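You operate a simulated robot arm through the tools that you are given. There is no shell and no other tool.

The job below is to be done with a simulated two-armed robot. You get a single attempt, and the scene is never put back.

Task
Pick up the pattern card with one hand, pass it to the other hand and put it on the shelf under the yellow bench. Set down upright: pattern card.

It is judged by the outcome, as a careful person would: the job done as asked, and still so three seconds after it is handed in. It fails if anything else is knocked over, pushed out of place, dropped, spilled or broken.

Robot
Two 7-joint arms with two-finger parallel grippers on one trunk, on a base that moves. Base frame: it is fixed to the floor where the robot stands at the start and does not move with it; the origin is under the middle of the robot, x ahead of it, y to its left, z up. Readings come in m, degrees, newtons and seconds.
The left shoulder is at the start at [0.05, 0.158, 1.033], the right one opposite. With the tool pointing down near the work surface each hand reaches from about 0.22 to 0.66 m from the robot's upright axis, wherever it stands, measured 20 degrees to its own side. Places, roughly: pattern card [-1.25, 3.25, 0.75]; shelf under the yellow bench [-1.3, 3.4, 0.3]. Payload 3.91 kg a hand.
Tool frame (each hand has its own): the origin (TCP) lies between the finger pads and is the grasp point; the fingertips stand 0.03 m ahead of it; z points along the fingers, y is the line along which they close. Largest opening 0.11 m; finger width 0.02, thickness 0.01; the body of the gripper, 0.048 by 0.112 m, starts 0.055 m behind the TCP.
Orientation is that of the tool frame in the base frame, as a unit quaternion [x, y, z, w]. With the fingers straight down and closing along the base's y, the tool's x points along the base's -x, its y along +y and its z along -z.

Tools
- The arms move only by the tool send_rows. It takes "left_plan", "right_plan" or both (then of equal length, played together; a hand with none holds still); each is a list of rows, each a list of 7 numbers: the shift along the tool's x, y, z in m, then the turn, a rotation vector about the tool's x, y, z in degrees, then the finger opening in m, from 0 to 0.11. In form: [[tx, ty, tz, rx, ry, rz, gripper], ...]. A call has 1 to 20 rows; each row is the pose to reach, as a shift and turn from the pose commanded when the call began, along the tool's axes at that moment. A row lasts 0.2 s, in which the tool goes at most 0.05 m and 8.6 degrees; a call with a longer step from one row to the next is refused whole, and so is a gripper value outside its range. A pose out of reach is approached as far as the arm can. The call stops where the force on the tool passes 40 N (or 10 N more than at its start, if that is more) or the arm is blocked; 0.2 s more then pass. The fingers move at their own pace (about 0.153 m/s each) and stop on an object; they squeeze with about 41 N. The grip force told is the motor's: it shows also when the fingers shut on nothing. Time passes only in rows, and 0.2 s behind the last, so rows that repeat a pose let the fingers close. It gives the time, the measured TCP pose, the force on the tool (base axes), the opening and the grip force at its end, in the units of the frame above (readings bear some noise), with the torque about the TCP (base axes, N m) and any sound that the robot's microphone picked up.
- Cameras (640 x 400 px; columns grow to the right, rows downward): "scene" is now at [0.1336, 0.0009, 1.194]; the picture's right is [0.02, -1.00, 0.00], its down [-0.33, -0.01, -0.94] and it looks along [0.94, 0.02, -0.33] (base axes); focal length 267 px, centre (320, 200). "left" rides on the left gripper at [0.072, -0.017, -0.103] in its tool frame; the picture's right is [0.23, 0.97, 0.00], its down [-0.76, 0.18, -0.62] and it looks along [-0.61, 0.14, 0.78] (tool axes); focal length 222 px, centre (320, 200). "right" rides on the right gripper at [0.072, 0.017, -0.103] in its tool frame; the picture's right is [-0.23, 0.97, 0.00], its down [-0.76, -0.18, -0.62] and it looks along [-0.61, -0.14, 0.78] (tool axes); focal length 222 px, centre (320, 200). There is no depth. A picture from a camera that has moved, and an enlarged one, comes with that camera's place and axes in the base frame and with its lens.
- snapshot(camera): a new picture of that camera. No time passes.
- move_column(by): slides the trunk up (or, below 0, down) by that many m; the arms and the scene camera ride with it, the base frame stays. It gives what a move gives, with no picture.
- base_move(legs): drives the robot by 1 to 6 legs, each [ahead, turn to the left] in m and degrees, along the robot's own axes; the way and the turn of a leg run together, so that a leg with both is an arc; at most 1.5 m and 180 degrees a leg. The arms and the cameras ride along, it lands a little off, and it stops where it bumps. It gives what a move gives.
- pan_tilt(pan, tilt): turns the head with the scene camera to pan (to the left, within 80 degrees either way) and tilt (down, from -29 to 69), counted from straight ahead of the robot. It gives what a move gives.
- zoom(camera, box): a new picture of the part [left, top, right, bottom] of that camera's present view, enlarged. No time passes.
- job_done(): hands the job in; it is judged then, once.

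Nothing tells you exact positions but the pictures and the camera data. Unless the task says otherwise, let go and move clear before handing in.

The tools are called after "Emit:" as a command line: name --argument value ..., lists and objects as JSON in quotes. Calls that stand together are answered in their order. send_rows: Moves the arms, as the interface text tells. Its arguments: {"type":"object","properties":{"left_plan":{"type":"array"},"right_plan":{"type":"array"}},"required":[]} The other tools are called the same way: move_column (by) moves the trunk up or down; base_move (legs) drives the base; pan_tilt (pan, tilt) turns the head that bears the scene camera; snapshot (camera) takes a picture; zoom (camera, box) takes an enlarged picture of a part of a camera's view; job_done () hands the job in.

At the start:

```text
clock: 0.0
left_tool_pos: [0.3632, 0.1782, 1.0459]
left_tool_rot: [0.0, 1.0, 0.0, 0.0]
left_ft_force: [-0.3, -0.1, 0.4]
left_ft_torque: [0.02, -0.01, -0.01]
left_finger_gap: 0.1098
left_finger_force: 0.0
right_tool_pos: [0.3564, -0.1873, 1.1032]
right_tool_rot: [0.0, 1.0, 0.0, 0.0]
right_ft_force: [0.0, 1.1, -0.2]
right_ft_torque: [0.01, -0.01, 0.0]
right_finger_gap: 0.1099
right_finger_force: 0.0
trunk travel left (down, up): [-0.275, 0.207]
robot x, y, heading: [-0.0018, 0.0008, 0.2]
head pan, tilt (commanded): [1.1, 19.1]
```

scene: 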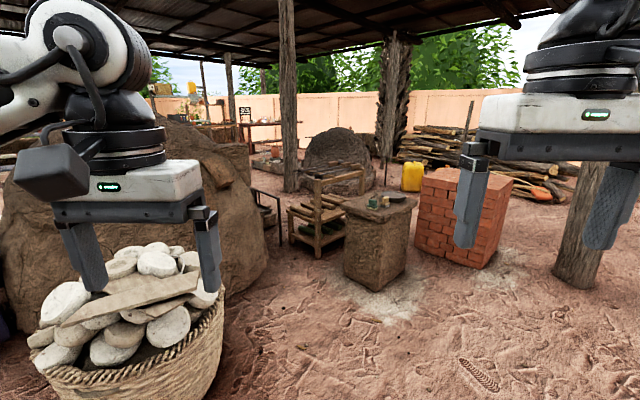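
right: 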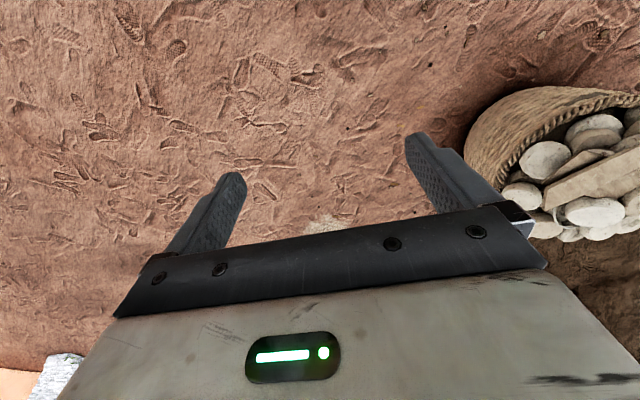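
left: 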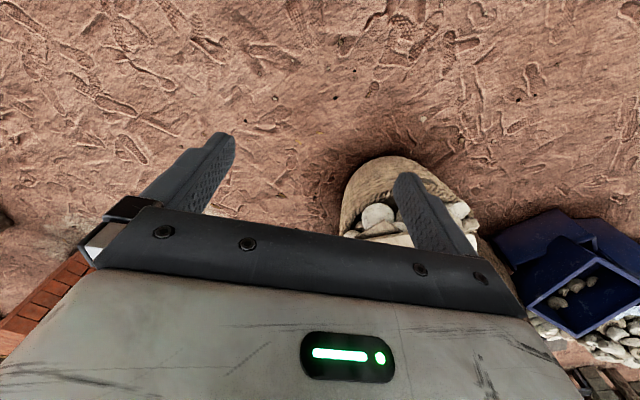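

I see a workshop with a basket of stones close in front on the left; the pattern card should be far to the left and slightly behind me at about [-1.25, 3.25, 0.75]. I'll turn the head left to look before driving.

Emit:
pan_tilt --pan 80 --tilt 20

Emit:
snapshot --camera "scene"

```text
clock: 1.5
left_tool_pos: [0.3621, 0.178, 1.0462]
left_tool_rot: [0.0, 1.0, 0.0, 0.001]
left_ft_force: [0.1, 0.7, 0.2]
left_ft_torque: [0.02, 0.02, -0.01]
left_finger_gap: 0.1101
left_finger_force: 0.0
right_tool_pos: [0.3571, -0.1877, 1.1021]
right_tool_rot: [0.0, 1.0, 0.0, 0.0]
right_ft_force: [0.1, 0.6, -0.9]
right_ft_torque: [-0.01, -0.02, 0.03]
right_finger_gap: 0.1098
right_finger_force: 0.1
trunk travel left (down, up): [-0.275, 0.207]
robot x, y, heading: [-0.0025, 0.0023, 0.4]
head pan, tilt (commanded): [80.0, 20.0]
```

```text
taken
camera scene: at [0.0566, 0.0908, 1.1926], right [0.98, -0.17, 0.0], down [-0.06, -0.34, -0.94], along [0.16, 0.93, -0.34], focal length 267 px, centre (320, 200)
```

scene: 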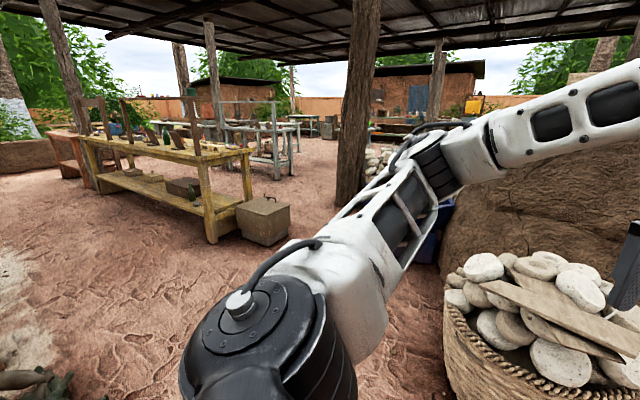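

The yellow bench stands to the left with a table top and a shelf below. I'll enlarge it.

Emit:
zoom --camera "scene" --box '[40, 80, 300, 250]'

Emit:
zoom --camera "scene" --box '[60, 90, 180, 165]'

Emit:
zoom --camera "scene" --box '[140, 80, 260, 155]'

```text
2.35 times, centred on (170, 165) of scene
camera zoom: at [0.0566, 0.0908, 1.1926], right [0.98, -0.17, 0.0], down [-0.06, -0.34, -0.94], along [0.16, 0.93, -0.34], focal length 627 px, centre (673, 282)
```

zoom: 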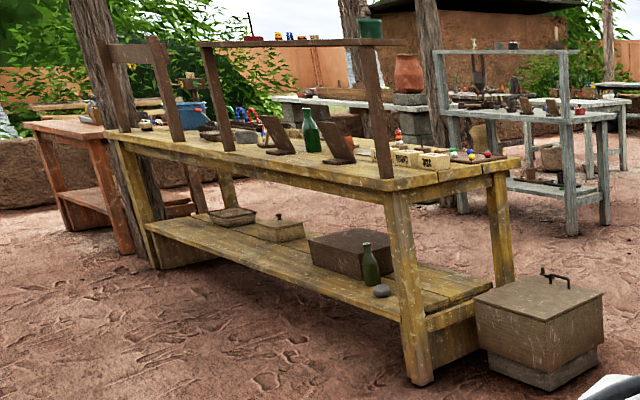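

```text
5.33 times, centred on (120, 128) of scene
camera zoom: at [0.0566, 0.0908, 1.1926], right [0.98, -0.17, 0.0], down [-0.06, -0.34, -0.94], along [0.16, 0.93, -0.34], focal length 1422 px, centre (1387, 587)
```

zoom: 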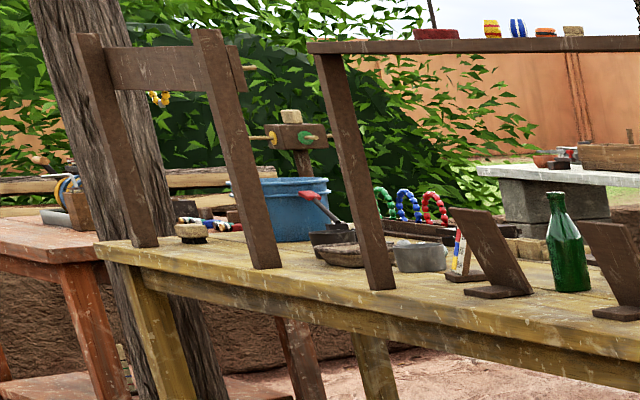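

```text
5.33 times, centred on (200, 118) of scene
camera zoom: at [0.0566, 0.0908, 1.1926], right [0.98, -0.17, 0.0], down [-0.06, -0.34, -0.94], along [0.16, 0.93, -0.34], focal length 1422 px, centre (960, 640)
```

zoom: 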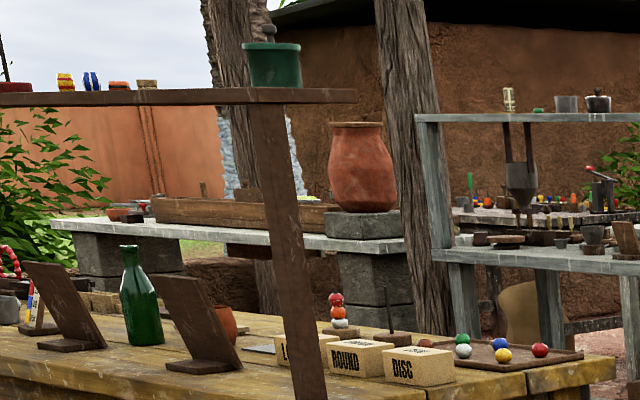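

The card should be among the stands on the left/middle of the yellow bench. I'll turn in place toward the bench (no forward drive) and look again.

Emit:
base_move --legs '[[0, 110]]'

Emit:
pan_tilt --pan 0 --tilt 20

Emit:
snapshot --camera "scene"

```text
clock: 6.5
left_tool_pos: [-0.2894, 0.2804, 1.0457]
left_tool_rot: [0.818, -0.575, -0.001, 0.0]
left_ft_force: [0.4, 0.1, -0.3]
left_ft_torque: [0.04, 0.0, 0.0]
left_finger_gap: 0.1102
left_finger_force: 0.0
right_tool_pos: [0.0561, 0.3995, 1.1033]
right_tool_rot: [0.819, -0.574, 0.001, 0.0]
right_ft_force: [-1.2, 0.0, 0.1]
right_ft_torque: [0.02, -0.01, -0.01]
right_finger_gap: 0.1102
right_finger_force: 0.1
trunk travel left (down, up): [-0.275, 0.207]
robot x, y, heading: [0.0024, 0.0007, 110.2]
head pan, tilt (commanded): [80.0, 20.0]
```

```text
clock: 8.1
left_tool_pos: [-0.2889, 0.2812, 1.0465]
left_tool_rot: [0.819, -0.574, -0.001, -0.001]
left_ft_force: [-0.1, 0.1, 0.4]
left_ft_torque: [0.02, -0.01, -0.01]
left_finger_gap: 0.1102
left_finger_force: 0.1
right_tool_pos: [0.0549, 0.399, 1.1018]
right_tool_rot: [0.818, -0.575, -0.001, 0.0]
right_ft_force: [-0.1, 0.5, -0.2]
right_ft_torque: [0.02, -0.02, -0.02]
right_finger_gap: 0.1099
right_finger_force: 0.0
trunk travel left (down, up): [-0.275, 0.207]
robot x, y, heading: [-0.0031, -0.0014, 109.4]
head pan, tilt (commanded): [0.0, 20.0]
```

```text
taken
camera scene: at [-0.0449, 0.1243, 1.1926], right [0.94, 0.34, 0.0], down [0.12, -0.32, -0.94], along [-0.32, 0.88, -0.34], focal length 267 px, centre (320, 200)
```

scene: 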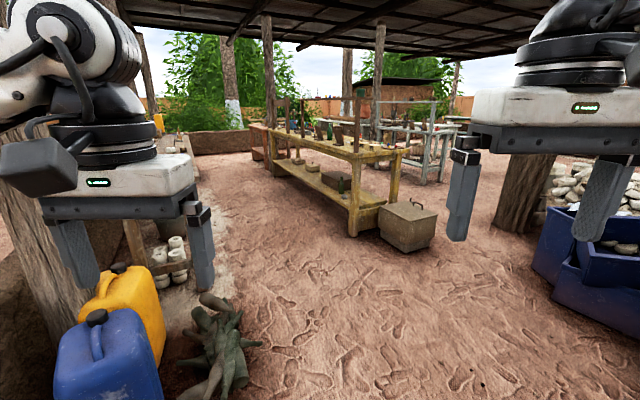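

The bench's near end is at about (-0.5, 2.4), and there's a clear lane in front of its near side. I'll zoom in to work out its layout.

Emit:
zoom --camera "scene" --box '[230, 90, 450, 250]'

Emit:
zoom --camera "scene" --box '[260, 90, 410, 180]'

```text
2.50 times, centred on (340, 170) of scene
camera zoom: at [-0.0449, 0.1243, 1.1926], right [0.94, 0.34, 0.0], down [0.12, -0.32, -0.94], along [-0.32, 0.88, -0.34], focal length 666 px, centre (270, 275)
```

zoom: 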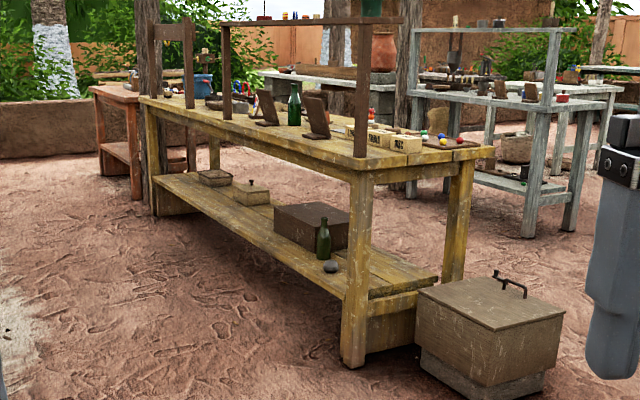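

```text
4.27 times, centred on (335, 135) of scene
camera zoom: at [-0.0449, 0.1243, 1.1926], right [0.94, 0.34, 0.0], down [0.12, -0.32, -0.94], along [-0.32, 0.88, -0.34], focal length 1137 px, centre (256, 477)
```

zoom: 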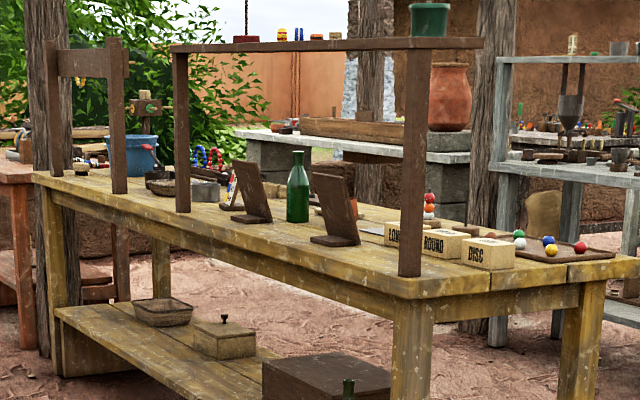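

The bench top runs from about (-0.53, 2.36) to (-2.48, 4.21), with its near long side facing me; the card is about 0.13 m in from that edge near (-1.25, 3.25). I'll drive around the green object and jerrycans into the lane in front of the bench.

Emit:
base_move --legs '[[0, -9], [1.25, 0], [0, 49]]'

Emit:
snapshot --camera "scene"

```text
clock: 17.4
left_tool_pos: [-0.649, 1.2927, 1.0448]
left_tool_rot: [0.966, -0.257, -0.001, 0.0]
left_ft_force: [0.5, 0.0, -0.2]
left_ft_torque: [-0.01, 0.0, 0.0]
left_finger_gap: 0.11
left_finger_force: 0.0
right_tool_pos: [-0.464, 1.6067, 1.1024]
right_tool_rot: [0.966, -0.257, 0.0, 0.0]
right_ft_force: [0.3, -0.4, 0.2]
right_ft_torque: [0.0, -0.01, 0.01]
right_finger_gap: 0.11
right_finger_force: 0.1
trunk travel left (down, up): [-0.275, 0.207]
robot x, y, heading: [-0.2478, 1.2635, 150.2]
head pan, tilt (commanded): [0.0, 20.0]
```

```text
taken
camera scene: at [-0.3618, 1.3319, 1.1926], right [0.5, 0.87, 0.0], down [0.3, -0.17, -0.94], along [-0.82, 0.47, -0.34], focal length 267 px, centre (320, 200)
```

scene: 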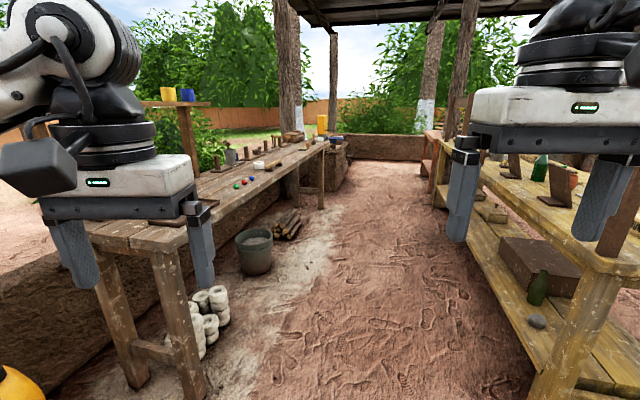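

There is another bench on my left, so the lane is about 1.35 m wide. I'll drive along its middle and look right at the yellow bench.

Emit:
base_move --legs '[[0, -12], [1.2, 0]]'

Emit:
pan_tilt --pan -60 --tilt 25

Emit:
snapshot --camera "scene"

```text
clock: 24.3
left_tool_pos: [-1.5322, 2.1619, 1.0452]
left_tool_rot: [0.937, -0.349, -0.001, 0.0]
left_ft_force: [-0.1, 0.1, 0.5]
left_ft_torque: [0.01, -0.03, 0.0]
left_finger_gap: 0.11
left_finger_force: 0.0
right_tool_pos: [-1.2888, 2.4352, 1.103]
right_tool_rot: [0.937, -0.35, -0.001, 0.0]
right_ft_force: [0.1, 0.4, 0.1]
right_ft_torque: [-0.02, 0.02, 0.02]
right_finger_gap: 0.1101
right_finger_force: 0.1
trunk travel left (down, up): [-0.275, 0.207]
robot x, y, heading: [-1.143, 2.0579, 139.1]
head pan, tilt (commanded): [0.0, 20.0]
```

```text
clock: 25.6
left_tool_pos: [-1.5321, 2.1618, 1.0458]
left_tool_rot: [0.937, -0.349, -0.001, -0.001]
left_ft_force: [-0.2, 0.2, 0.6]
left_ft_torque: [0.01, 0.01, -0.03]
left_finger_gap: 0.1099
left_finger_force: 0.0
right_tool_pos: [-1.2885, 2.4328, 1.1022]
right_tool_rot: [0.937, -0.35, -0.001, 0.0]
right_ft_force: [1.7, 0.4, 0.9]
right_ft_torque: [0.0, -0.02, -0.01]
right_finger_gap: 0.11
right_finger_force: 0.1
trunk travel left (down, up): [-0.275, 0.207]
robot x, y, heading: [-1.1438, 2.0591, 139.2]
head pan, tilt (commanded): [-60.0, 25.0]
```

```text
taken
camera scene: at [-1.1542, 2.1741, 1.1845], right [0.98, -0.19, 0.0], down [-0.08, -0.41, -0.91], along [0.17, 0.89, -0.42], focal length 267 px, centre (320, 200)
```

scene: 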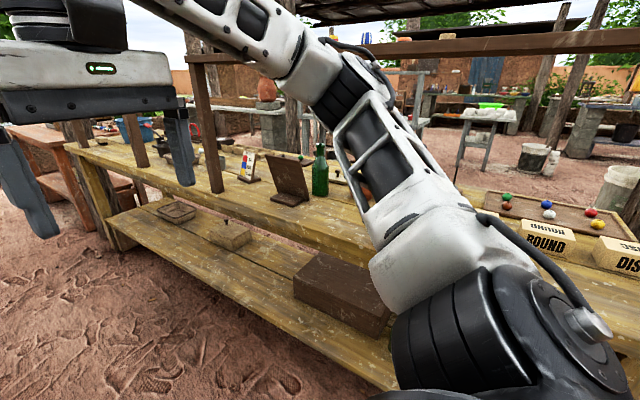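

Now I can see, on the bench, a small white card with coloured dots near (247,165) and a brown leaning board near (290,180). I'll zoom.

Emit:
zoom --camera "scene" --box '[190, 120, 350, 220]'

Emit:
zoom --camera "scene" --box '[220, 135, 300, 185]'

Emit:
zoom --camera "scene" --box '[100, 180, 420, 380]'

```text
4.00 times, centred on (270, 170) of scene
camera zoom: at [-1.1542, 2.1741, 1.1845], right [0.98, -0.19, 0.0], down [-0.08, -0.41, -0.91], along [0.17, 0.89, -0.42], focal length 1066 px, centre (520, 320)
```

zoom: 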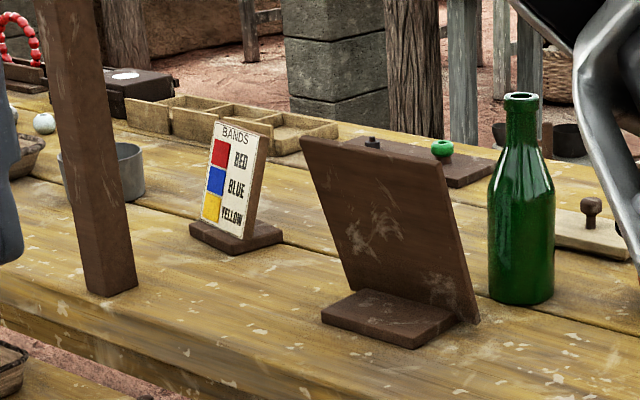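

```text
8.00 times, centred on (260, 160) of scene
camera zoom: at [-1.1542, 2.1741, 1.1845], right [0.98, -0.19, 0.0], down [-0.08, -0.41, -0.91], along [0.17, 0.89, -0.42], focal length 2132 px, centre (800, 520)
```

zoom: 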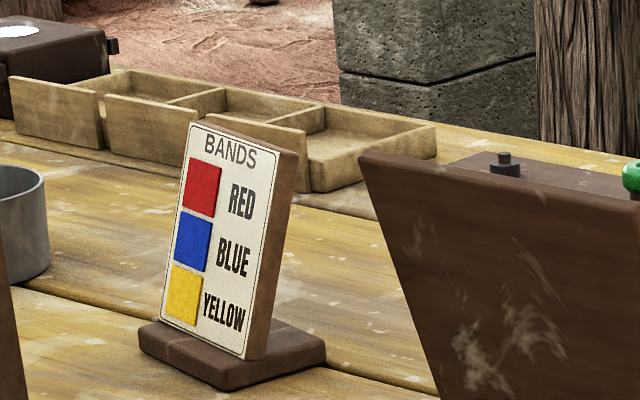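

```text
2.00 times, centred on (260, 280) of scene
camera zoom: at [-1.1542, 2.1741, 1.1845], right [0.98, -0.19, 0.0], down [-0.08, -0.41, -0.91], along [0.17, 0.89, -0.42], focal length 533 px, centre (440, 40)
```

zoom: 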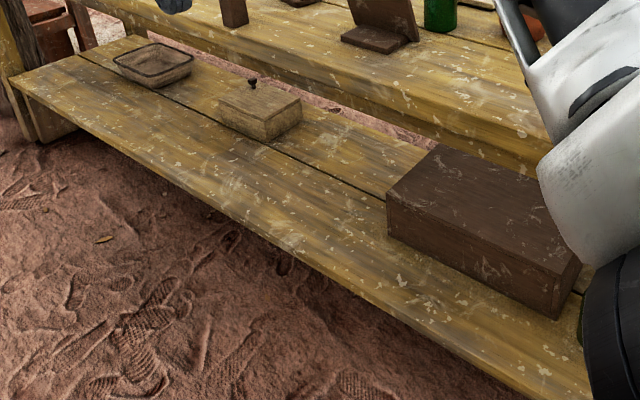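

There's a "BANDS – RED/BLUE/YELLOW" card on a wooden foot near (-1.26, 3.33), and brown leaning boards whose faces I can't see from here. I'll move further along the lane, face the bench and identify them.

Emit:
base_move --legs '[[0, -3], [0.75, 0]]'

Emit:
pan_tilt --pan -80 --tilt 25

Emit:
snapshot --camera "scene"

Emit:
snapshot --camera "right"

```text
clock: 30.0
left_tool_pos: [-2.0517, 2.7179, 1.0463]
left_tool_rot: [0.922, -0.388, 0.0, 0.0]
left_ft_force: [-0.1, -0.6, -0.1]
left_ft_torque: [0.0, -0.05, 0.01]
left_finger_gap: 0.1098
left_finger_force: 0.0
right_tool_pos: [-1.7871, 2.9715, 1.1032]
right_tool_rot: [0.922, -0.388, -0.001, -0.001]
right_ft_force: [-1.3, -0.4, 0.1]
right_ft_torque: [0.02, -0.01, 0.04]
right_finger_gap: 0.11
right_finger_force: 0.0
trunk travel left (down, up): [-0.275, 0.207]
robot x, y, heading: [-1.6762, 2.5835, 134.2]
head pan, tilt (commanded): [-60.0, 25.0]
```

```text
clock: 30.9
left_tool_pos: [-2.052, 2.718, 1.0459]
left_tool_rot: [0.922, -0.387, -0.001, 0.001]
left_ft_force: [0.1, 0.0, 0.4]
left_ft_torque: [0.02, -0.01, 0.0]
left_finger_gap: 0.1098
left_finger_force: 0.1
right_tool_pos: [-1.7873, 2.97, 1.1016]
right_tool_rot: [0.922, -0.387, 0.0, 0.001]
right_ft_force: [0.6, 0.6, -0.2]
right_ft_torque: [0.04, 0.02, 0.01]
right_finger_gap: 0.1102
right_finger_force: 0.1
trunk travel left (down, up): [-0.275, 0.207]
robot x, y, heading: [-1.67, 2.5838, 134.1]
head pan, tilt (commanded): [-80.0, 25.0]
```

```text
taken
camera scene: at [-1.645, 2.6859, 1.1845], right [0.81, -0.58, 0.0], down [-0.25, -0.34, -0.91], along [0.53, 0.74, -0.42], focal length 267 px, centre (320, 200)
```

scene: 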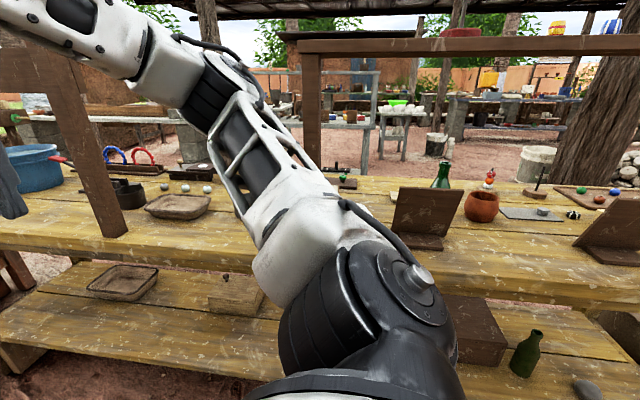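

```text
taken
camera right: at [-1.747, 2.9067, 1.2054], right [-0.85, -0.52, 0.0], down [-0.41, 0.67, 0.62], along [-0.32, 0.53, -0.78], focal length 222 px, centre (320, 200)
```

right: 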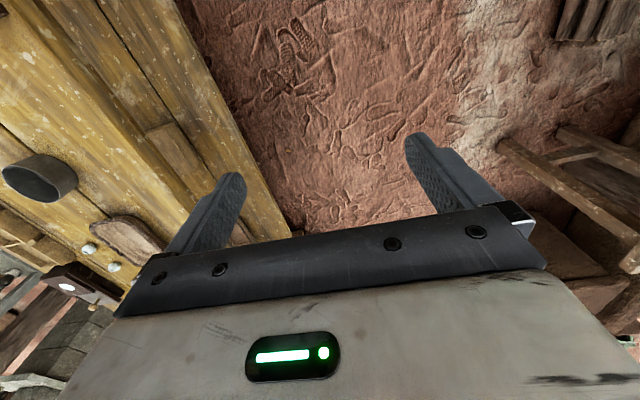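

I'm about 0.64 m from the bench edge; I'll turn right to face it squarely.

Emit:
base_move --legs '[[0, -89]]'

Emit:
pan_tilt --pan 0 --tilt 25

Emit:
snapshot --camera "scene"

Emit:
snapshot --camera "right"

Emit:
snapshot --camera "left"

```text
clock: 35.0
left_tool_pos: [-1.5469, 2.9664, 1.0457]
left_tool_rot: [-0.391, 0.92, -0.001, 0.001]
left_ft_force: [0.0, 0.5, -0.2]
left_ft_torque: [-0.01, -0.03, 0.02]
left_finger_gap: 0.1101
left_finger_force: 0.1
right_tool_pos: [-1.287, 2.7102, 1.1021]
right_tool_rot: [-0.39, 0.921, 0.001, 0.0]
right_ft_force: [0.5, 0.0, -0.7]
right_ft_torque: [0.01, 0.01, -0.04]
right_finger_gap: 0.1099
right_finger_force: 0.0
trunk travel left (down, up): [-0.275, 0.207]
robot x, y, heading: [-1.671, 2.5823, 45.8]
head pan, tilt (commanded): [-80.0, 25.0]
```

```text
clock: 36.5
left_tool_pos: [-1.547, 2.968, 1.0468]
left_tool_rot: [-0.392, 0.92, 0.0, 0.0]
left_ft_force: [-0.4, 0.8, 0.7]
left_ft_torque: [0.02, 0.04, -0.01]
left_finger_gap: 0.1101
left_finger_force: 0.0
right_tool_pos: [-1.2882, 2.7096, 1.1026]
right_tool_rot: [-0.391, 0.92, -0.001, 0.001]
right_ft_force: [-0.6, -0.2, -0.1]
right_ft_torque: [0.05, 0.02, 0.01]
right_finger_gap: 0.11
right_finger_force: 0.0
trunk travel left (down, up): [-0.275, 0.207]
robot x, y, heading: [-1.6706, 2.5849, 45.9]
head pan, tilt (commanded): [0.0, 25.0]
```

```text
taken
camera scene: at [-1.5788, 2.6774, 1.1845], right [0.72, -0.69, 0.0], down [-0.29, -0.3, -0.91], along [0.63, 0.65, -0.42], focal length 267 px, centre (320, 200)
```

scene: 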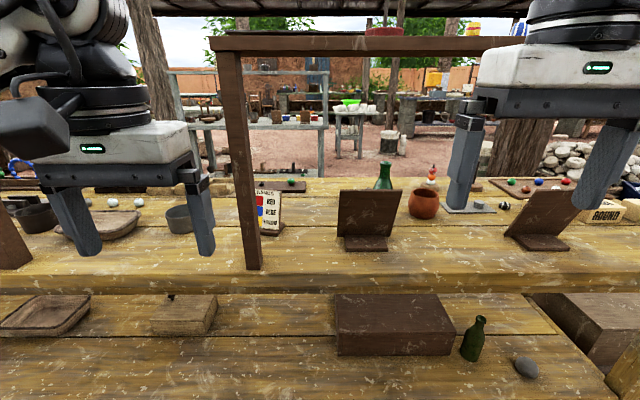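

```text
taken
camera right: at [-1.3494, 2.6698, 1.2053], right [-0.54, 0.84, 0.0], down [0.66, 0.42, 0.62], along [0.52, 0.34, -0.78], focal length 222 px, centre (320, 200)
```

right: 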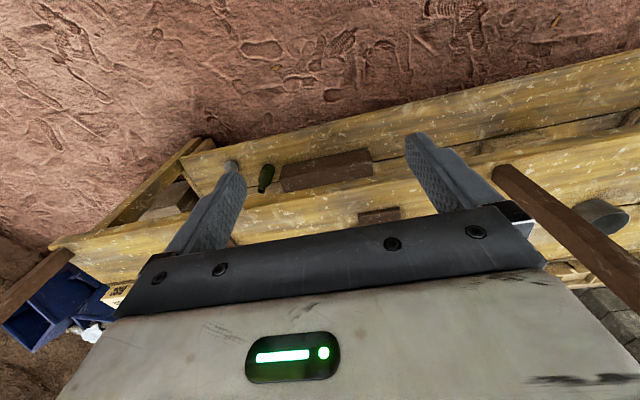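

```text
taken
camera left: at [-1.5855, 2.9047, 1.1504], right [-0.86, 0.51, 0.0], down [0.4, 0.67, 0.62], along [0.32, 0.54, -0.78], focal length 222 px, centre (320, 200)
```

left: 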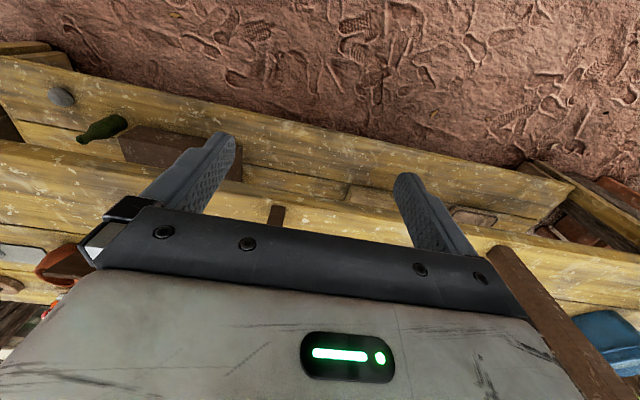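

I now face the bench: overhead shelf post just left of centre, the BANDS card right behind the post, and two brown boards seen from behind. I'll zoom in on the card to fix its position by triangulation and see the lower shelf.

Emit:
zoom --camera "scene" --box '[220, 160, 340, 280]'

Emit:
zoom --camera "scene" --box '[120, 230, 400, 400]'

Emit:
zoom --camera "scene" --box '[310, 160, 470, 270]'

```text
3.33 times, centred on (280, 220) of scene
camera zoom: at [-1.5788, 2.6774, 1.1845], right [0.72, -0.69, 0.0], down [-0.29, -0.3, -0.91], along [0.63, 0.65, -0.42], focal length 888 px, centre (453, 133)
```

zoom: 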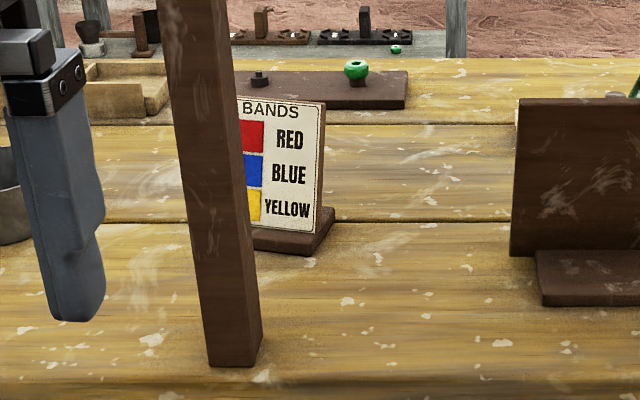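

```text
2.29 times, centred on (260, 315) of scene
camera zoom: at [-1.5788, 2.6774, 1.1845], right [0.72, -0.69, 0.0], down [-0.29, -0.3, -0.91], along [0.63, 0.65, -0.42], focal length 609 px, centre (457, -63)
```

zoom: 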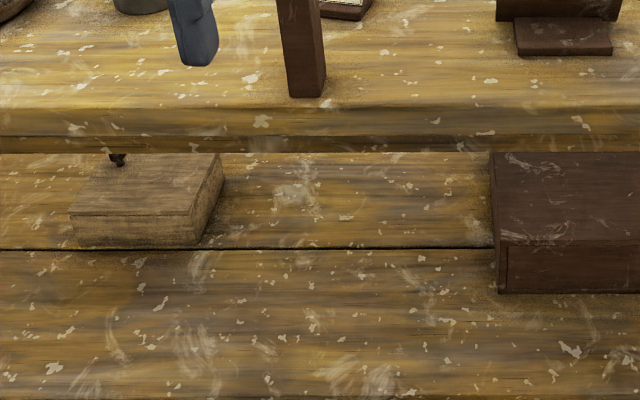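

```text
3.64 times, centred on (390, 215) of scene
camera zoom: at [-1.5788, 2.6774, 1.1845], right [0.72, -0.69, 0.0], down [-0.29, -0.3, -0.91], along [0.63, 0.65, -0.42], focal length 969 px, centre (66, 146)
```

zoom: 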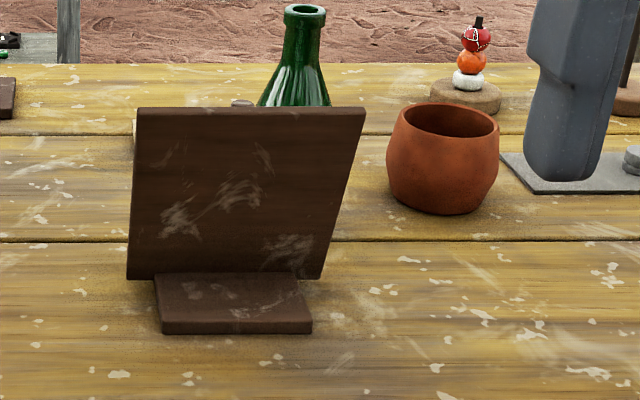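

The pattern card ("BANDS") triangulates to about (-1.245, 3.225), foot on the bench top at z≈0.80, top of card at z≈0.92, right behind the overhead shelf's post. I'll check the robot's own base clearance, and the overhead shelf, before planning the reach.

Emit:
pan_tilt --pan 0 --tilt 69

Emit:
snapshot --camera "scene"

Emit:
pan_tilt --pan 10 --tilt -10

Emit:
snapshot --camera "scene"

```text
clock: 37.7
left_tool_pos: [-1.5476, 2.9681, 1.0464]
left_tool_rot: [-0.391, 0.92, 0.0, 0.001]
left_ft_force: [0.8, 0.9, -0.6]
left_ft_torque: [0.02, 0.01, -0.03]
left_finger_gap: 0.11
left_finger_force: 0.1
right_tool_pos: [-1.2883, 2.7105, 1.1018]
right_tool_rot: [-0.391, 0.921, 0.0, 0.001]
right_ft_force: [-0.2, -0.3, 0.3]
right_ft_torque: [-0.01, -0.01, 0.0]
right_finger_gap: 0.11
right_finger_force: 0.0
trunk travel left (down, up): [-0.275, 0.207]
robot x, y, heading: [-1.6742, 2.5828, 46.0]
head pan, tilt (commanded): [0.0, 68.8]
```

```text
taken
camera scene: at [-1.604, 2.6514, 1.1251], right [0.72, -0.69, 0.0], down [-0.65, -0.67, -0.36], along [0.25, 0.26, -0.93], focal length 267 px, centre (320, 200)
```

scene: 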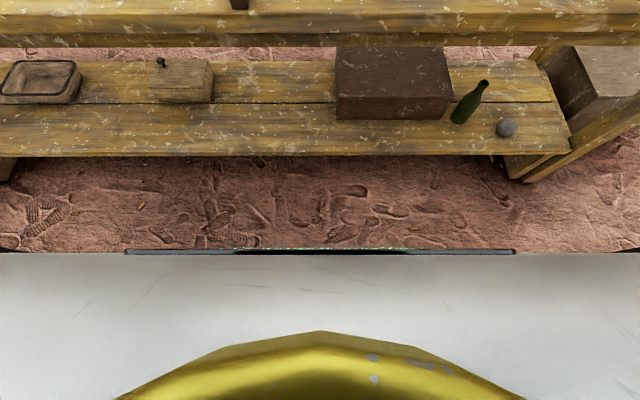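

```text
clock: 39.2
left_tool_pos: [-1.5482, 2.9678, 1.0456]
left_tool_rot: [-0.391, 0.92, 0.0, 0.001]
left_ft_force: [0.5, -0.1, -0.7]
left_ft_torque: [0.0, 0.02, 0.0]
left_finger_gap: 0.1099
left_finger_force: 0.1
right_tool_pos: [-1.2878, 2.7095, 1.1027]
right_tool_rot: [-0.391, 0.92, 0.0, 0.001]
right_ft_force: [0.3, 0.8, -0.3]
right_ft_torque: [0.04, 0.02, 0.02]
right_finger_gap: 0.1101
right_finger_force: 0.0
trunk travel left (down, up): [-0.275, 0.207]
robot x, y, heading: [-1.6702, 2.5831, 46.3]
head pan, tilt (commanded): [10.0, -10.0]
```

```text
taken
camera scene: at [-1.5957, 2.6811, 1.2401], right [0.83, -0.56, 0.0], down [0.1, 0.14, -0.98], along [0.55, 0.82, 0.17], focal length 267 px, centre (320, 200)
```

scene: 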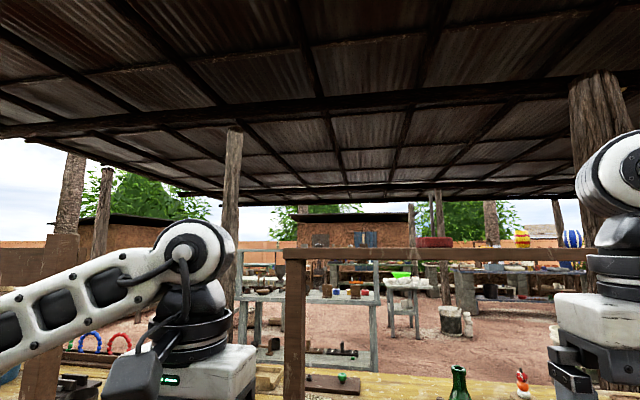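

The card stands about 0.17 m in from the bench edge behind the post, so I'll reach it with the right hand from the right of the post, fingers slanted down-left in the card's plane, under the overhead shelf (underside ≈1.22). First I move the left hand back and aside, and turn the right hand in the free space in front of me.

Emit:
send_rows --left_plan '[[0.02, 0.03, 0, 0, 0, 0, 0.11], [0.04, 0.06, 0, 0, 0, 0, 0.11], [0.06, 0.09, 0, 0, 0, 0, 0.11], [0.08, 0.12, 0, 0, 0, 0, 0.11], [0.08, 0.12, 0, 0, 0, 0, 0.11], [0.08, 0.12, 0, 0, 0, 0, 0.11], [0.08, 0.12, 0, 0, 0, 0, 0.11], [0.08, 0.12, 0, 0, 0, 0, 0.11], [0.08, 0.12, 0, 0, 0, 0, 0.11], [0.08, 0.12, 0, 0, 0, 0, 0.11], [0.08, 0.12, 0, 0, 0, 0, 0.11], [0.08, 0.12, 0, 0, 0, 0, 0.11], [0.08, 0.12, 0, 0, 0, 0, 0.11], [0.08, 0.12, 0, 0, 0, 0, 0.11]]' --right_plan '[[0.002, 0.006, 0.007, -1.29, 2.92, 7.25, 0.11], [0.004, 0.013, 0.014, -2.58, 5.83, 14.5, 0.11], [0.006, 0.019, 0.021, -3.86, 8.75, 21.75, 0.11], [0.009, 0.026, 0.029, -5.15, 11.67, 29.0, 0.11], [0.011, 0.032, 0.036, -6.44, 14.58, 36.25, 0.11], [0.013, 0.039, 0.043, -7.73, 17.5, 43.5, 0.11], [0.015, 0.045, 0.05, -9.02, 20.42, 50.75, 0.11], [0.017, 0.051, 0.057, -10.3, 23.33, 58.0, 0.11], [0.019, 0.058, 0.064, -11.59, 26.25, 65.25, 0.11], [0.021, 0.064, 0.071, -12.88, 29.16, 72.5, 0.11], [0.024, 0.071, 0.079, -14.17, 32.08, 79.75, 0.11], [0.026, 0.077, 0.086, -15.45, 35.0, 87.0, 0.11], [0.028, 0.084, 0.093, -16.74, 37.91, 94.25, 0.11], [0.03, 0.09, 0.1, -18.03, 40.83, 101.5, 0.11]]'

Emit:
pan_tilt --pan 0 --tilt 20

Emit:
snapshot --camera "scene"

Emit:
snapshot --camera "right"

```text
clock: 42.2
left_tool_pos: [-1.6904, 2.9936, 1.0476]
left_tool_rot: [-0.391, 0.92, 0.0, 0.0]
left_ft_force: [1.3, 0.2, -0.1]
left_ft_torque: [-0.02, 0.01, 0.0]
left_finger_gap: 0.11
left_finger_force: 0.0
right_tool_pos: [-1.3733, 2.7518, 1.0026]
right_tool_rot: [0.474, 0.816, 0.006, -0.331]
right_ft_force: [-0.2, -0.3, -0.1]
right_ft_torque: [-0.02, 0.0, -0.01]
right_finger_gap: 0.1101
right_finger_force: 0.1
trunk travel left (down, up): [-0.275, 0.207]
robot x, y, heading: [-1.6695, 2.5797, 46.0]
head pan, tilt (commanded): [10.0, -10.0]
```

```text
clock: 43.1
left_tool_pos: [-1.69, 2.9919, 1.0476]
left_tool_rot: [-0.391, 0.92, 0.001, 0.001]
left_ft_force: [-0.8, 0.9, 0.4]
left_ft_torque: [-0.01, -0.03, -0.03]
left_finger_gap: 0.11
left_finger_force: 0.0
right_tool_pos: [-1.3728, 2.7514, 1.0024]
right_tool_rot: [0.471, 0.818, 0.005, -0.331]
right_ft_force: [0.0, 0.9, -0.2]
right_ft_torque: [-0.01, 0.0, 0.0]
right_finger_gap: 0.1102
right_finger_force: 0.1
trunk travel left (down, up): [-0.275, 0.207]
robot x, y, heading: [-1.6709, 2.5808, 46.0]
head pan, tilt (commanded): [0.0, 20.0]
```

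```text
taken
camera scene: at [-1.5782, 2.6782, 1.1927], right [0.72, -0.69, 0.0], down [-0.24, -0.25, -0.94], along [0.65, 0.68, -0.34], focal length 267 px, centre (320, 200)
```

scene: 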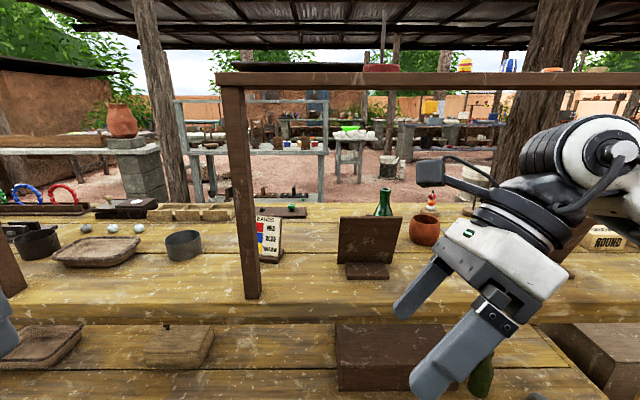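

```text
taken
camera right: at [-1.3279, 2.783, 1.117], right [0.83, 0.37, -0.42], down [0.45, -0.88, 0.12], along [-0.33, -0.29, -0.9], focal length 222 px, centre (320, 200)
```

right: 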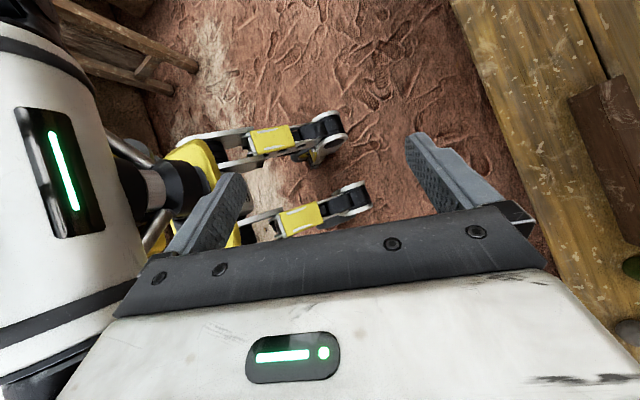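

The right hand turned as wanted. Now I drive 0.15 m closer to the bench, then look again.

Emit:
base_move --legs '[[0.15, 0]]'

Emit:
pan_tilt --pan 0 --tilt 30

Emit:
snapshot --camera "scene"

Emit:
zoom --camera "scene" --box '[200, 100, 360, 220]'

```text
clock: 44.5
left_tool_pos: [-1.5859, 3.0998, 1.0463]
left_tool_rot: [-0.39, 0.921, 0.001, 0.0]
left_ft_force: [0.1, 0.0, -0.6]
left_ft_torque: [0.01, 0.01, 0.0]
left_finger_gap: 0.1099
left_finger_force: 0.1
right_tool_pos: [-1.2693, 2.8577, 1.0021]
right_tool_rot: [0.473, 0.817, 0.006, -0.331]
right_ft_force: [0.2, 0.4, 0.0]
right_ft_torque: [-0.02, 0.02, 0.01]
right_finger_gap: 0.1098
right_finger_force: 0.1
trunk travel left (down, up): [-0.275, 0.207]
robot x, y, heading: [-1.568, 2.6883, 45.9]
head pan, tilt (commanded): [0.0, 20.0]
```

```text
clock: 45.2
left_tool_pos: [-1.5869, 3.1, 1.0477]
left_tool_rot: [-0.391, 0.92, 0.0, 0.0]
left_ft_force: [-0.3, 0.4, -0.4]
left_ft_torque: [0.04, 0.0, 0.01]
left_finger_gap: 0.11
left_finger_force: 0.1
right_tool_pos: [-1.2686, 2.8582, 1.0026]
right_tool_rot: [0.473, 0.817, 0.006, -0.331]
right_ft_force: [-0.2, -0.6, -0.1]
right_ft_torque: [-0.01, 0.03, 0.04]
right_finger_gap: 0.1098
right_finger_force: 0.0
trunk travel left (down, up): [-0.275, 0.207]
robot x, y, heading: [-1.5647, 2.6875, 46.0]
head pan, tilt (commanded): [0.0, 30.0]
```

```text
taken
camera scene: at [-1.4764, 2.7832, 1.1766], right [0.72, -0.7, 0.0], down [-0.35, -0.36, -0.87], along [0.6, 0.62, -0.5], focal length 267 px, centre (320, 200)
```

scene: 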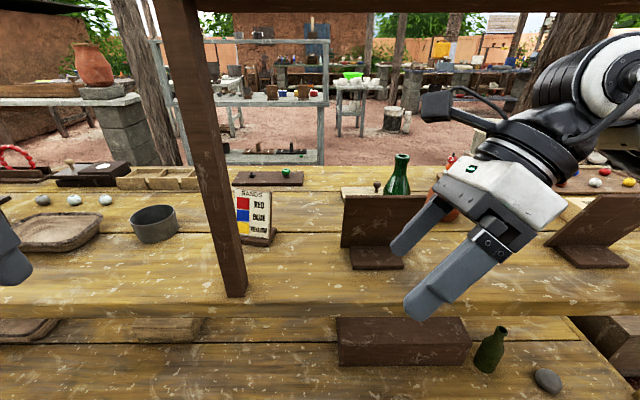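

```text
3.33 times, centred on (280, 160) of scene
camera zoom: at [-1.4764, 2.7832, 1.1766], right [0.72, -0.7, 0.0], down [-0.35, -0.36, -0.87], along [0.6, 0.62, -0.5], focal length 888 px, centre (453, 333)
```

zoom: 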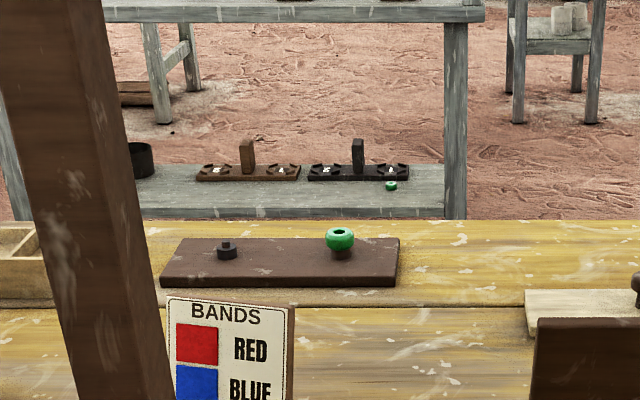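

The whole card face is visible now to the right of the post. I'll zoom tightly for a precise fix.

Emit:
zoom --camera "scene" --box '[208, 175, 304, 255]'

Emit:
zoom --camera "scene" --box '[280, 170, 440, 270]'

Emit:
snapshot --camera "right"

```text
5.00 times, centred on (256, 215) of scene
camera zoom: at [-1.4764, 2.7832, 1.1766], right [0.72, -0.7, 0.0], down [-0.35, -0.36, -0.87], along [0.6, 0.62, -0.5], focal length 1333 px, centre (640, 125)
```

zoom: 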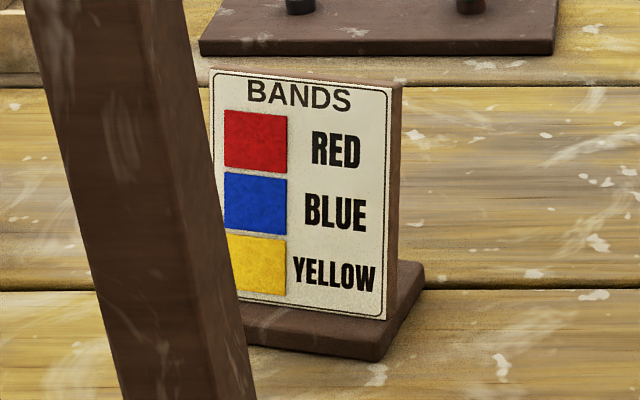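

```text
4.00 times, centred on (360, 220) of scene
camera zoom: at [-1.4764, 2.7832, 1.1766], right [0.72, -0.7, 0.0], down [-0.35, -0.36, -0.87], along [0.6, 0.62, -0.5], focal length 1066 px, centre (160, 120)
```

zoom: 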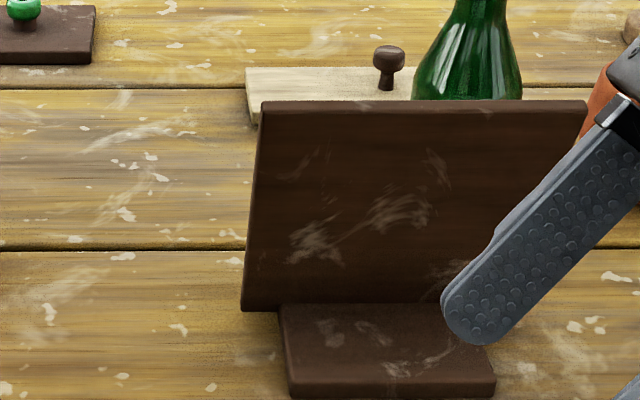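

```text
taken
camera right: at [-1.2241, 2.8896, 1.1169], right [0.83, 0.36, -0.42], down [0.45, -0.88, 0.12], along [-0.33, -0.29, -0.9], focal length 222 px, centre (320, 200)
```

right: 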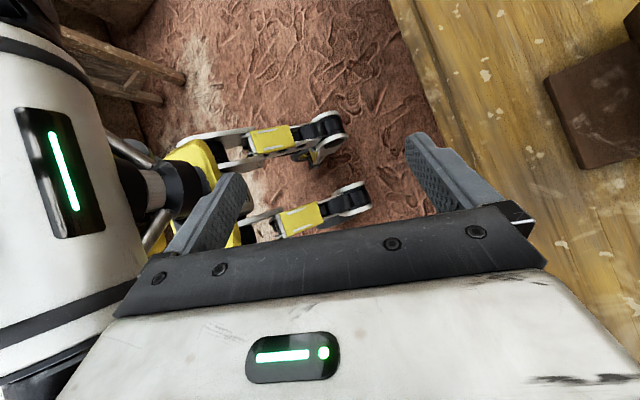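

The card fix is consistent from three views: top-centre of the card at about (-1.229, 3.243, 0.910), leaning back ~18°, facing slightly to my left. I'll lower the right hand, raise the trunk 0.1 m so the forearm clears the brown board, and edge 0.06 m closer.

Emit:
send_rows --right_plan '[[-0.014, 0.008, 0.02, 0, 0, 0, 0.08], [-0.027, 0.015, 0.039, 0, 0, 0, 0.08], [-0.041, 0.023, 0.059, 0, 0, 0, 0.08], [-0.055, 0.03, 0.078, 0, 0, 0, 0.08]]'

Emit:
move_column --by 0.1

Emit:
base_move --legs '[[0.06, 0]]'

Emit:
snapshot --camera "scene"

Emit:
snapshot --camera "left"

```text
clock: 46.2
left_tool_pos: [-1.586, 3.0998, 1.047]
left_tool_rot: [-0.391, 0.92, 0.001, 0.001]
left_ft_force: [-0.4, 0.4, 0.3]
left_ft_torque: [0.01, -0.02, -0.02]
left_finger_gap: 0.1102
left_finger_force: 0.0
right_tool_pos: [-1.2705, 2.8547, 0.9017]
right_tool_rot: [0.473, 0.817, 0.006, -0.331]
right_ft_force: [1.0, 0.3, -0.7]
right_ft_torque: [0.0, -0.01, 0.0]
right_finger_gap: 0.08
right_finger_force: 0.1
trunk travel left (down, up): [-0.275, 0.207]
robot x, y, heading: [-1.568, 2.6887, 45.9]
head pan, tilt (commanded): [0.0, 30.0]
```

```text
clock: 47.5
left_tool_pos: [-1.5868, 3.1002, 1.1474]
left_tool_rot: [-0.39, 0.921, 0.001, 0.001]
left_ft_force: [-0.9, -0.7, 0.1]
left_ft_torque: [-0.02, -0.01, 0.02]
left_finger_gap: 0.1099
left_finger_force: 0.1
right_tool_pos: [-1.2697, 2.8535, 1.0012]
right_tool_rot: [0.473, 0.817, 0.006, -0.331]
right_ft_force: [0.6, -0.4, 0.9]
right_ft_torque: [0.0, 0.0, 0.0]
right_finger_gap: 0.0799
right_finger_force: 0.0
trunk travel left (down, up): [-0.375, 0.107]
robot x, y, heading: [-1.5673, 2.6932, 46.2]
head pan, tilt (commanded): [0.0, 30.0]
```

```text
clock: 48.5
left_tool_pos: [-1.5437, 3.1431, 1.1475]
left_tool_rot: [-0.39, 0.921, 0.0, 0.0]
left_ft_force: [0.3, -0.6, 0.1]
left_ft_torque: [0.0, 0.02, 0.0]
left_finger_gap: 0.1099
left_finger_force: 0.1
right_tool_pos: [-1.2281, 2.8976, 1.0022]
right_tool_rot: [0.474, 0.816, 0.006, -0.331]
right_ft_force: [-0.8, 0.3, 0.5]
right_ft_torque: [0.0, 0.02, 0.06]
right_finger_gap: 0.0801
right_finger_force: 0.1
trunk travel left (down, up): [-0.375, 0.107]
robot x, y, heading: [-1.5264, 2.7327, 45.9]
head pan, tilt (commanded): [0.0, 30.0]
```

```text
taken
camera scene: at [-1.4341, 2.8264, 1.2764], right [0.72, -0.7, 0.0], down [-0.35, -0.36, -0.87], along [0.6, 0.62, -0.5], focal length 267 px, centre (320, 200)
```

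scene: 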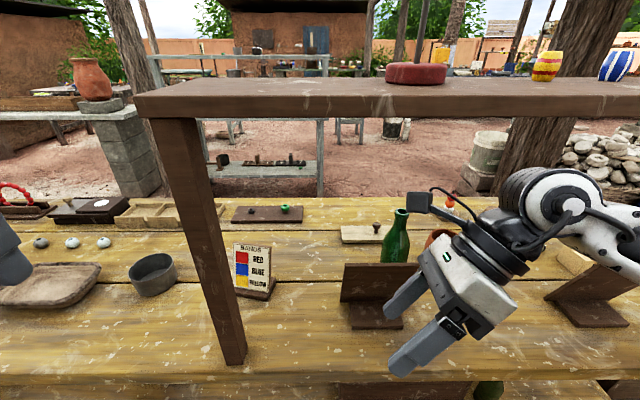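

```text
taken
camera left: at [-1.5818, 3.0805, 1.2518], right [-0.86, 0.52, 0.0], down [0.4, 0.67, 0.62], along [0.32, 0.53, -0.78], focal length 222 px, centre (320, 200)
```

left: 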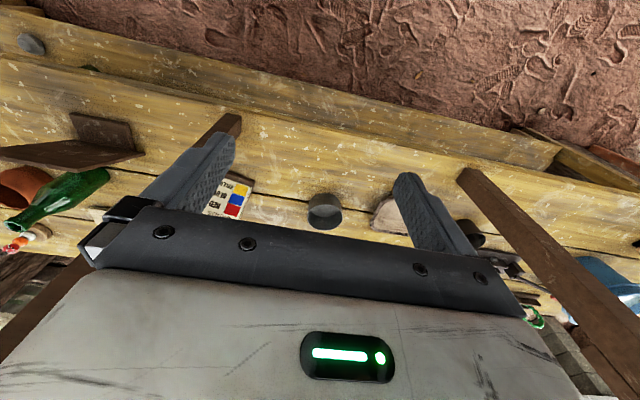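

The overhead shelf spans about 0.37–0.51 m ahead of me (underside 1.22), and the hand fits underneath. I'll slide the hand left first (clear of the brown board), then forward under the shelf halfway, and look.

Emit:
send_rows --right_plan '[[0.03, -0.004, 0.034, 0, 0, 0, 0.07], [0.06, -0.007, 0.068, 0, 0, 0, 0.07], [0.0904, -0.011, 0.102, 0, 0, 0, 0.07], [0.107, 0.027, 0.102, 0, 0, 0, 0.07], [0.123, 0.065, 0.101, 0, 0, 0, 0.07], [0.14, 0.103, 0.101, 0, 0, 0, 0.07]]'

Emit:
snapshot --camera "scene"

Emit:
snapshot --camera "right"

```text
clock: 49.9
left_tool_pos: [-1.5432, 3.1438, 1.1471]
left_tool_rot: [-0.39, 0.921, 0.0, 0.001]
left_ft_force: [-0.4, -0.1, -0.9]
left_ft_torque: [-0.01, 0.0, -0.01]
left_finger_gap: 0.1101
left_finger_force: 0.3
right_tool_pos: [-1.2484, 3.0924, 0.9686]
right_tool_rot: [0.473, 0.816, 0.005, -0.331]
right_ft_force: [-0.1, -0.4, -0.5]
right_ft_torque: [0.02, 0.02, 0.0]
right_finger_gap: 0.0697
right_finger_force: 0.1
trunk travel left (down, up): [-0.375, 0.107]
robot x, y, heading: [-1.526, 2.7337, 45.5]
head pan, tilt (commanded): [0.0, 30.0]
```

```text
taken
camera scene: at [-1.4346, 2.8262, 1.2765], right [0.72, -0.7, 0.0], down [-0.35, -0.36, -0.87], along [0.6, 0.62, -0.5], focal length 267 px, centre (320, 200)
```

scene: 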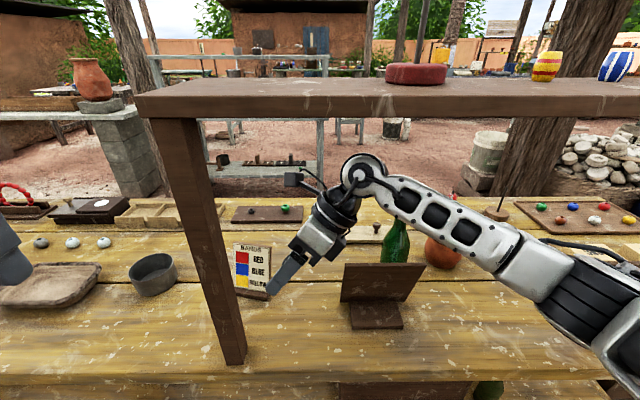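

```text
taken
camera right: at [-1.2031, 3.1246, 1.0834], right [0.83, 0.36, -0.42], down [0.45, -0.88, 0.12], along [-0.33, -0.29, -0.9], focal length 222 px, centre (320, 200)
```

right: 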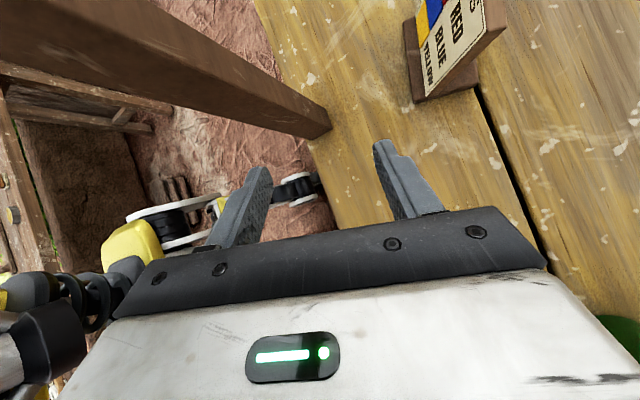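

The hand is through the gap beside the post and clear of everything. I continue to the pre-grasp point up-right of the card.

Emit:
send_rows --right_plan '[[0.017, 0.039, 0.0, 0, 0, 0, 0.06], [0.034, 0.077, 0.0, 0, 0, 0, 0.06], [0.051, 0.116, 0.0, 0, 0, 0, 0.06]]'

Emit:
snapshot --camera "right"

Emit:
snapshot --camera "scene"

```text
clock: 50.7
left_tool_pos: [-1.5449, 3.1425, 1.146]
left_tool_rot: [-0.39, 0.921, -0.001, 0.001]
left_ft_force: [-0.3, -0.1, -0.9]
left_ft_torque: [-0.01, 0.01, 0.0]
left_finger_gap: 0.1099
left_finger_force: 0.0
right_tool_pos: [-1.1743, 3.1988, 0.9626]
right_tool_rot: [0.471, 0.818, 0.006, -0.331]
right_ft_force: [0.3, -0.3, -0.9]
right_ft_torque: [0.0, 0.08, 0.01]
right_finger_gap: 0.06
right_finger_force: 0.1
trunk travel left (down, up): [-0.375, 0.107]
robot x, y, heading: [-1.5258, 2.7338, 45.8]
head pan, tilt (commanded): [0.0, 30.0]
```

```text
taken
camera right: at [-1.129, 3.2304, 1.078], right [0.83, 0.37, -0.42], down [0.45, -0.88, 0.12], along [-0.32, -0.29, -0.9], focal length 222 px, centre (320, 200)
```

right: 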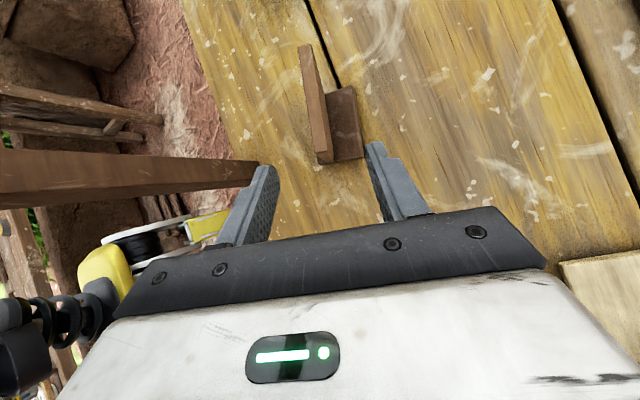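

```text
taken
camera scene: at [-1.4363, 2.8268, 1.2765], right [0.72, -0.7, 0.0], down [-0.35, -0.36, -0.87], along [0.6, 0.62, -0.5], focal length 267 px, centre (320, 200)
```

scene: 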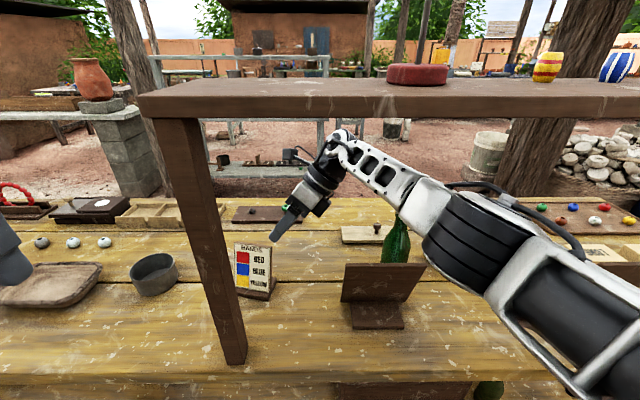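

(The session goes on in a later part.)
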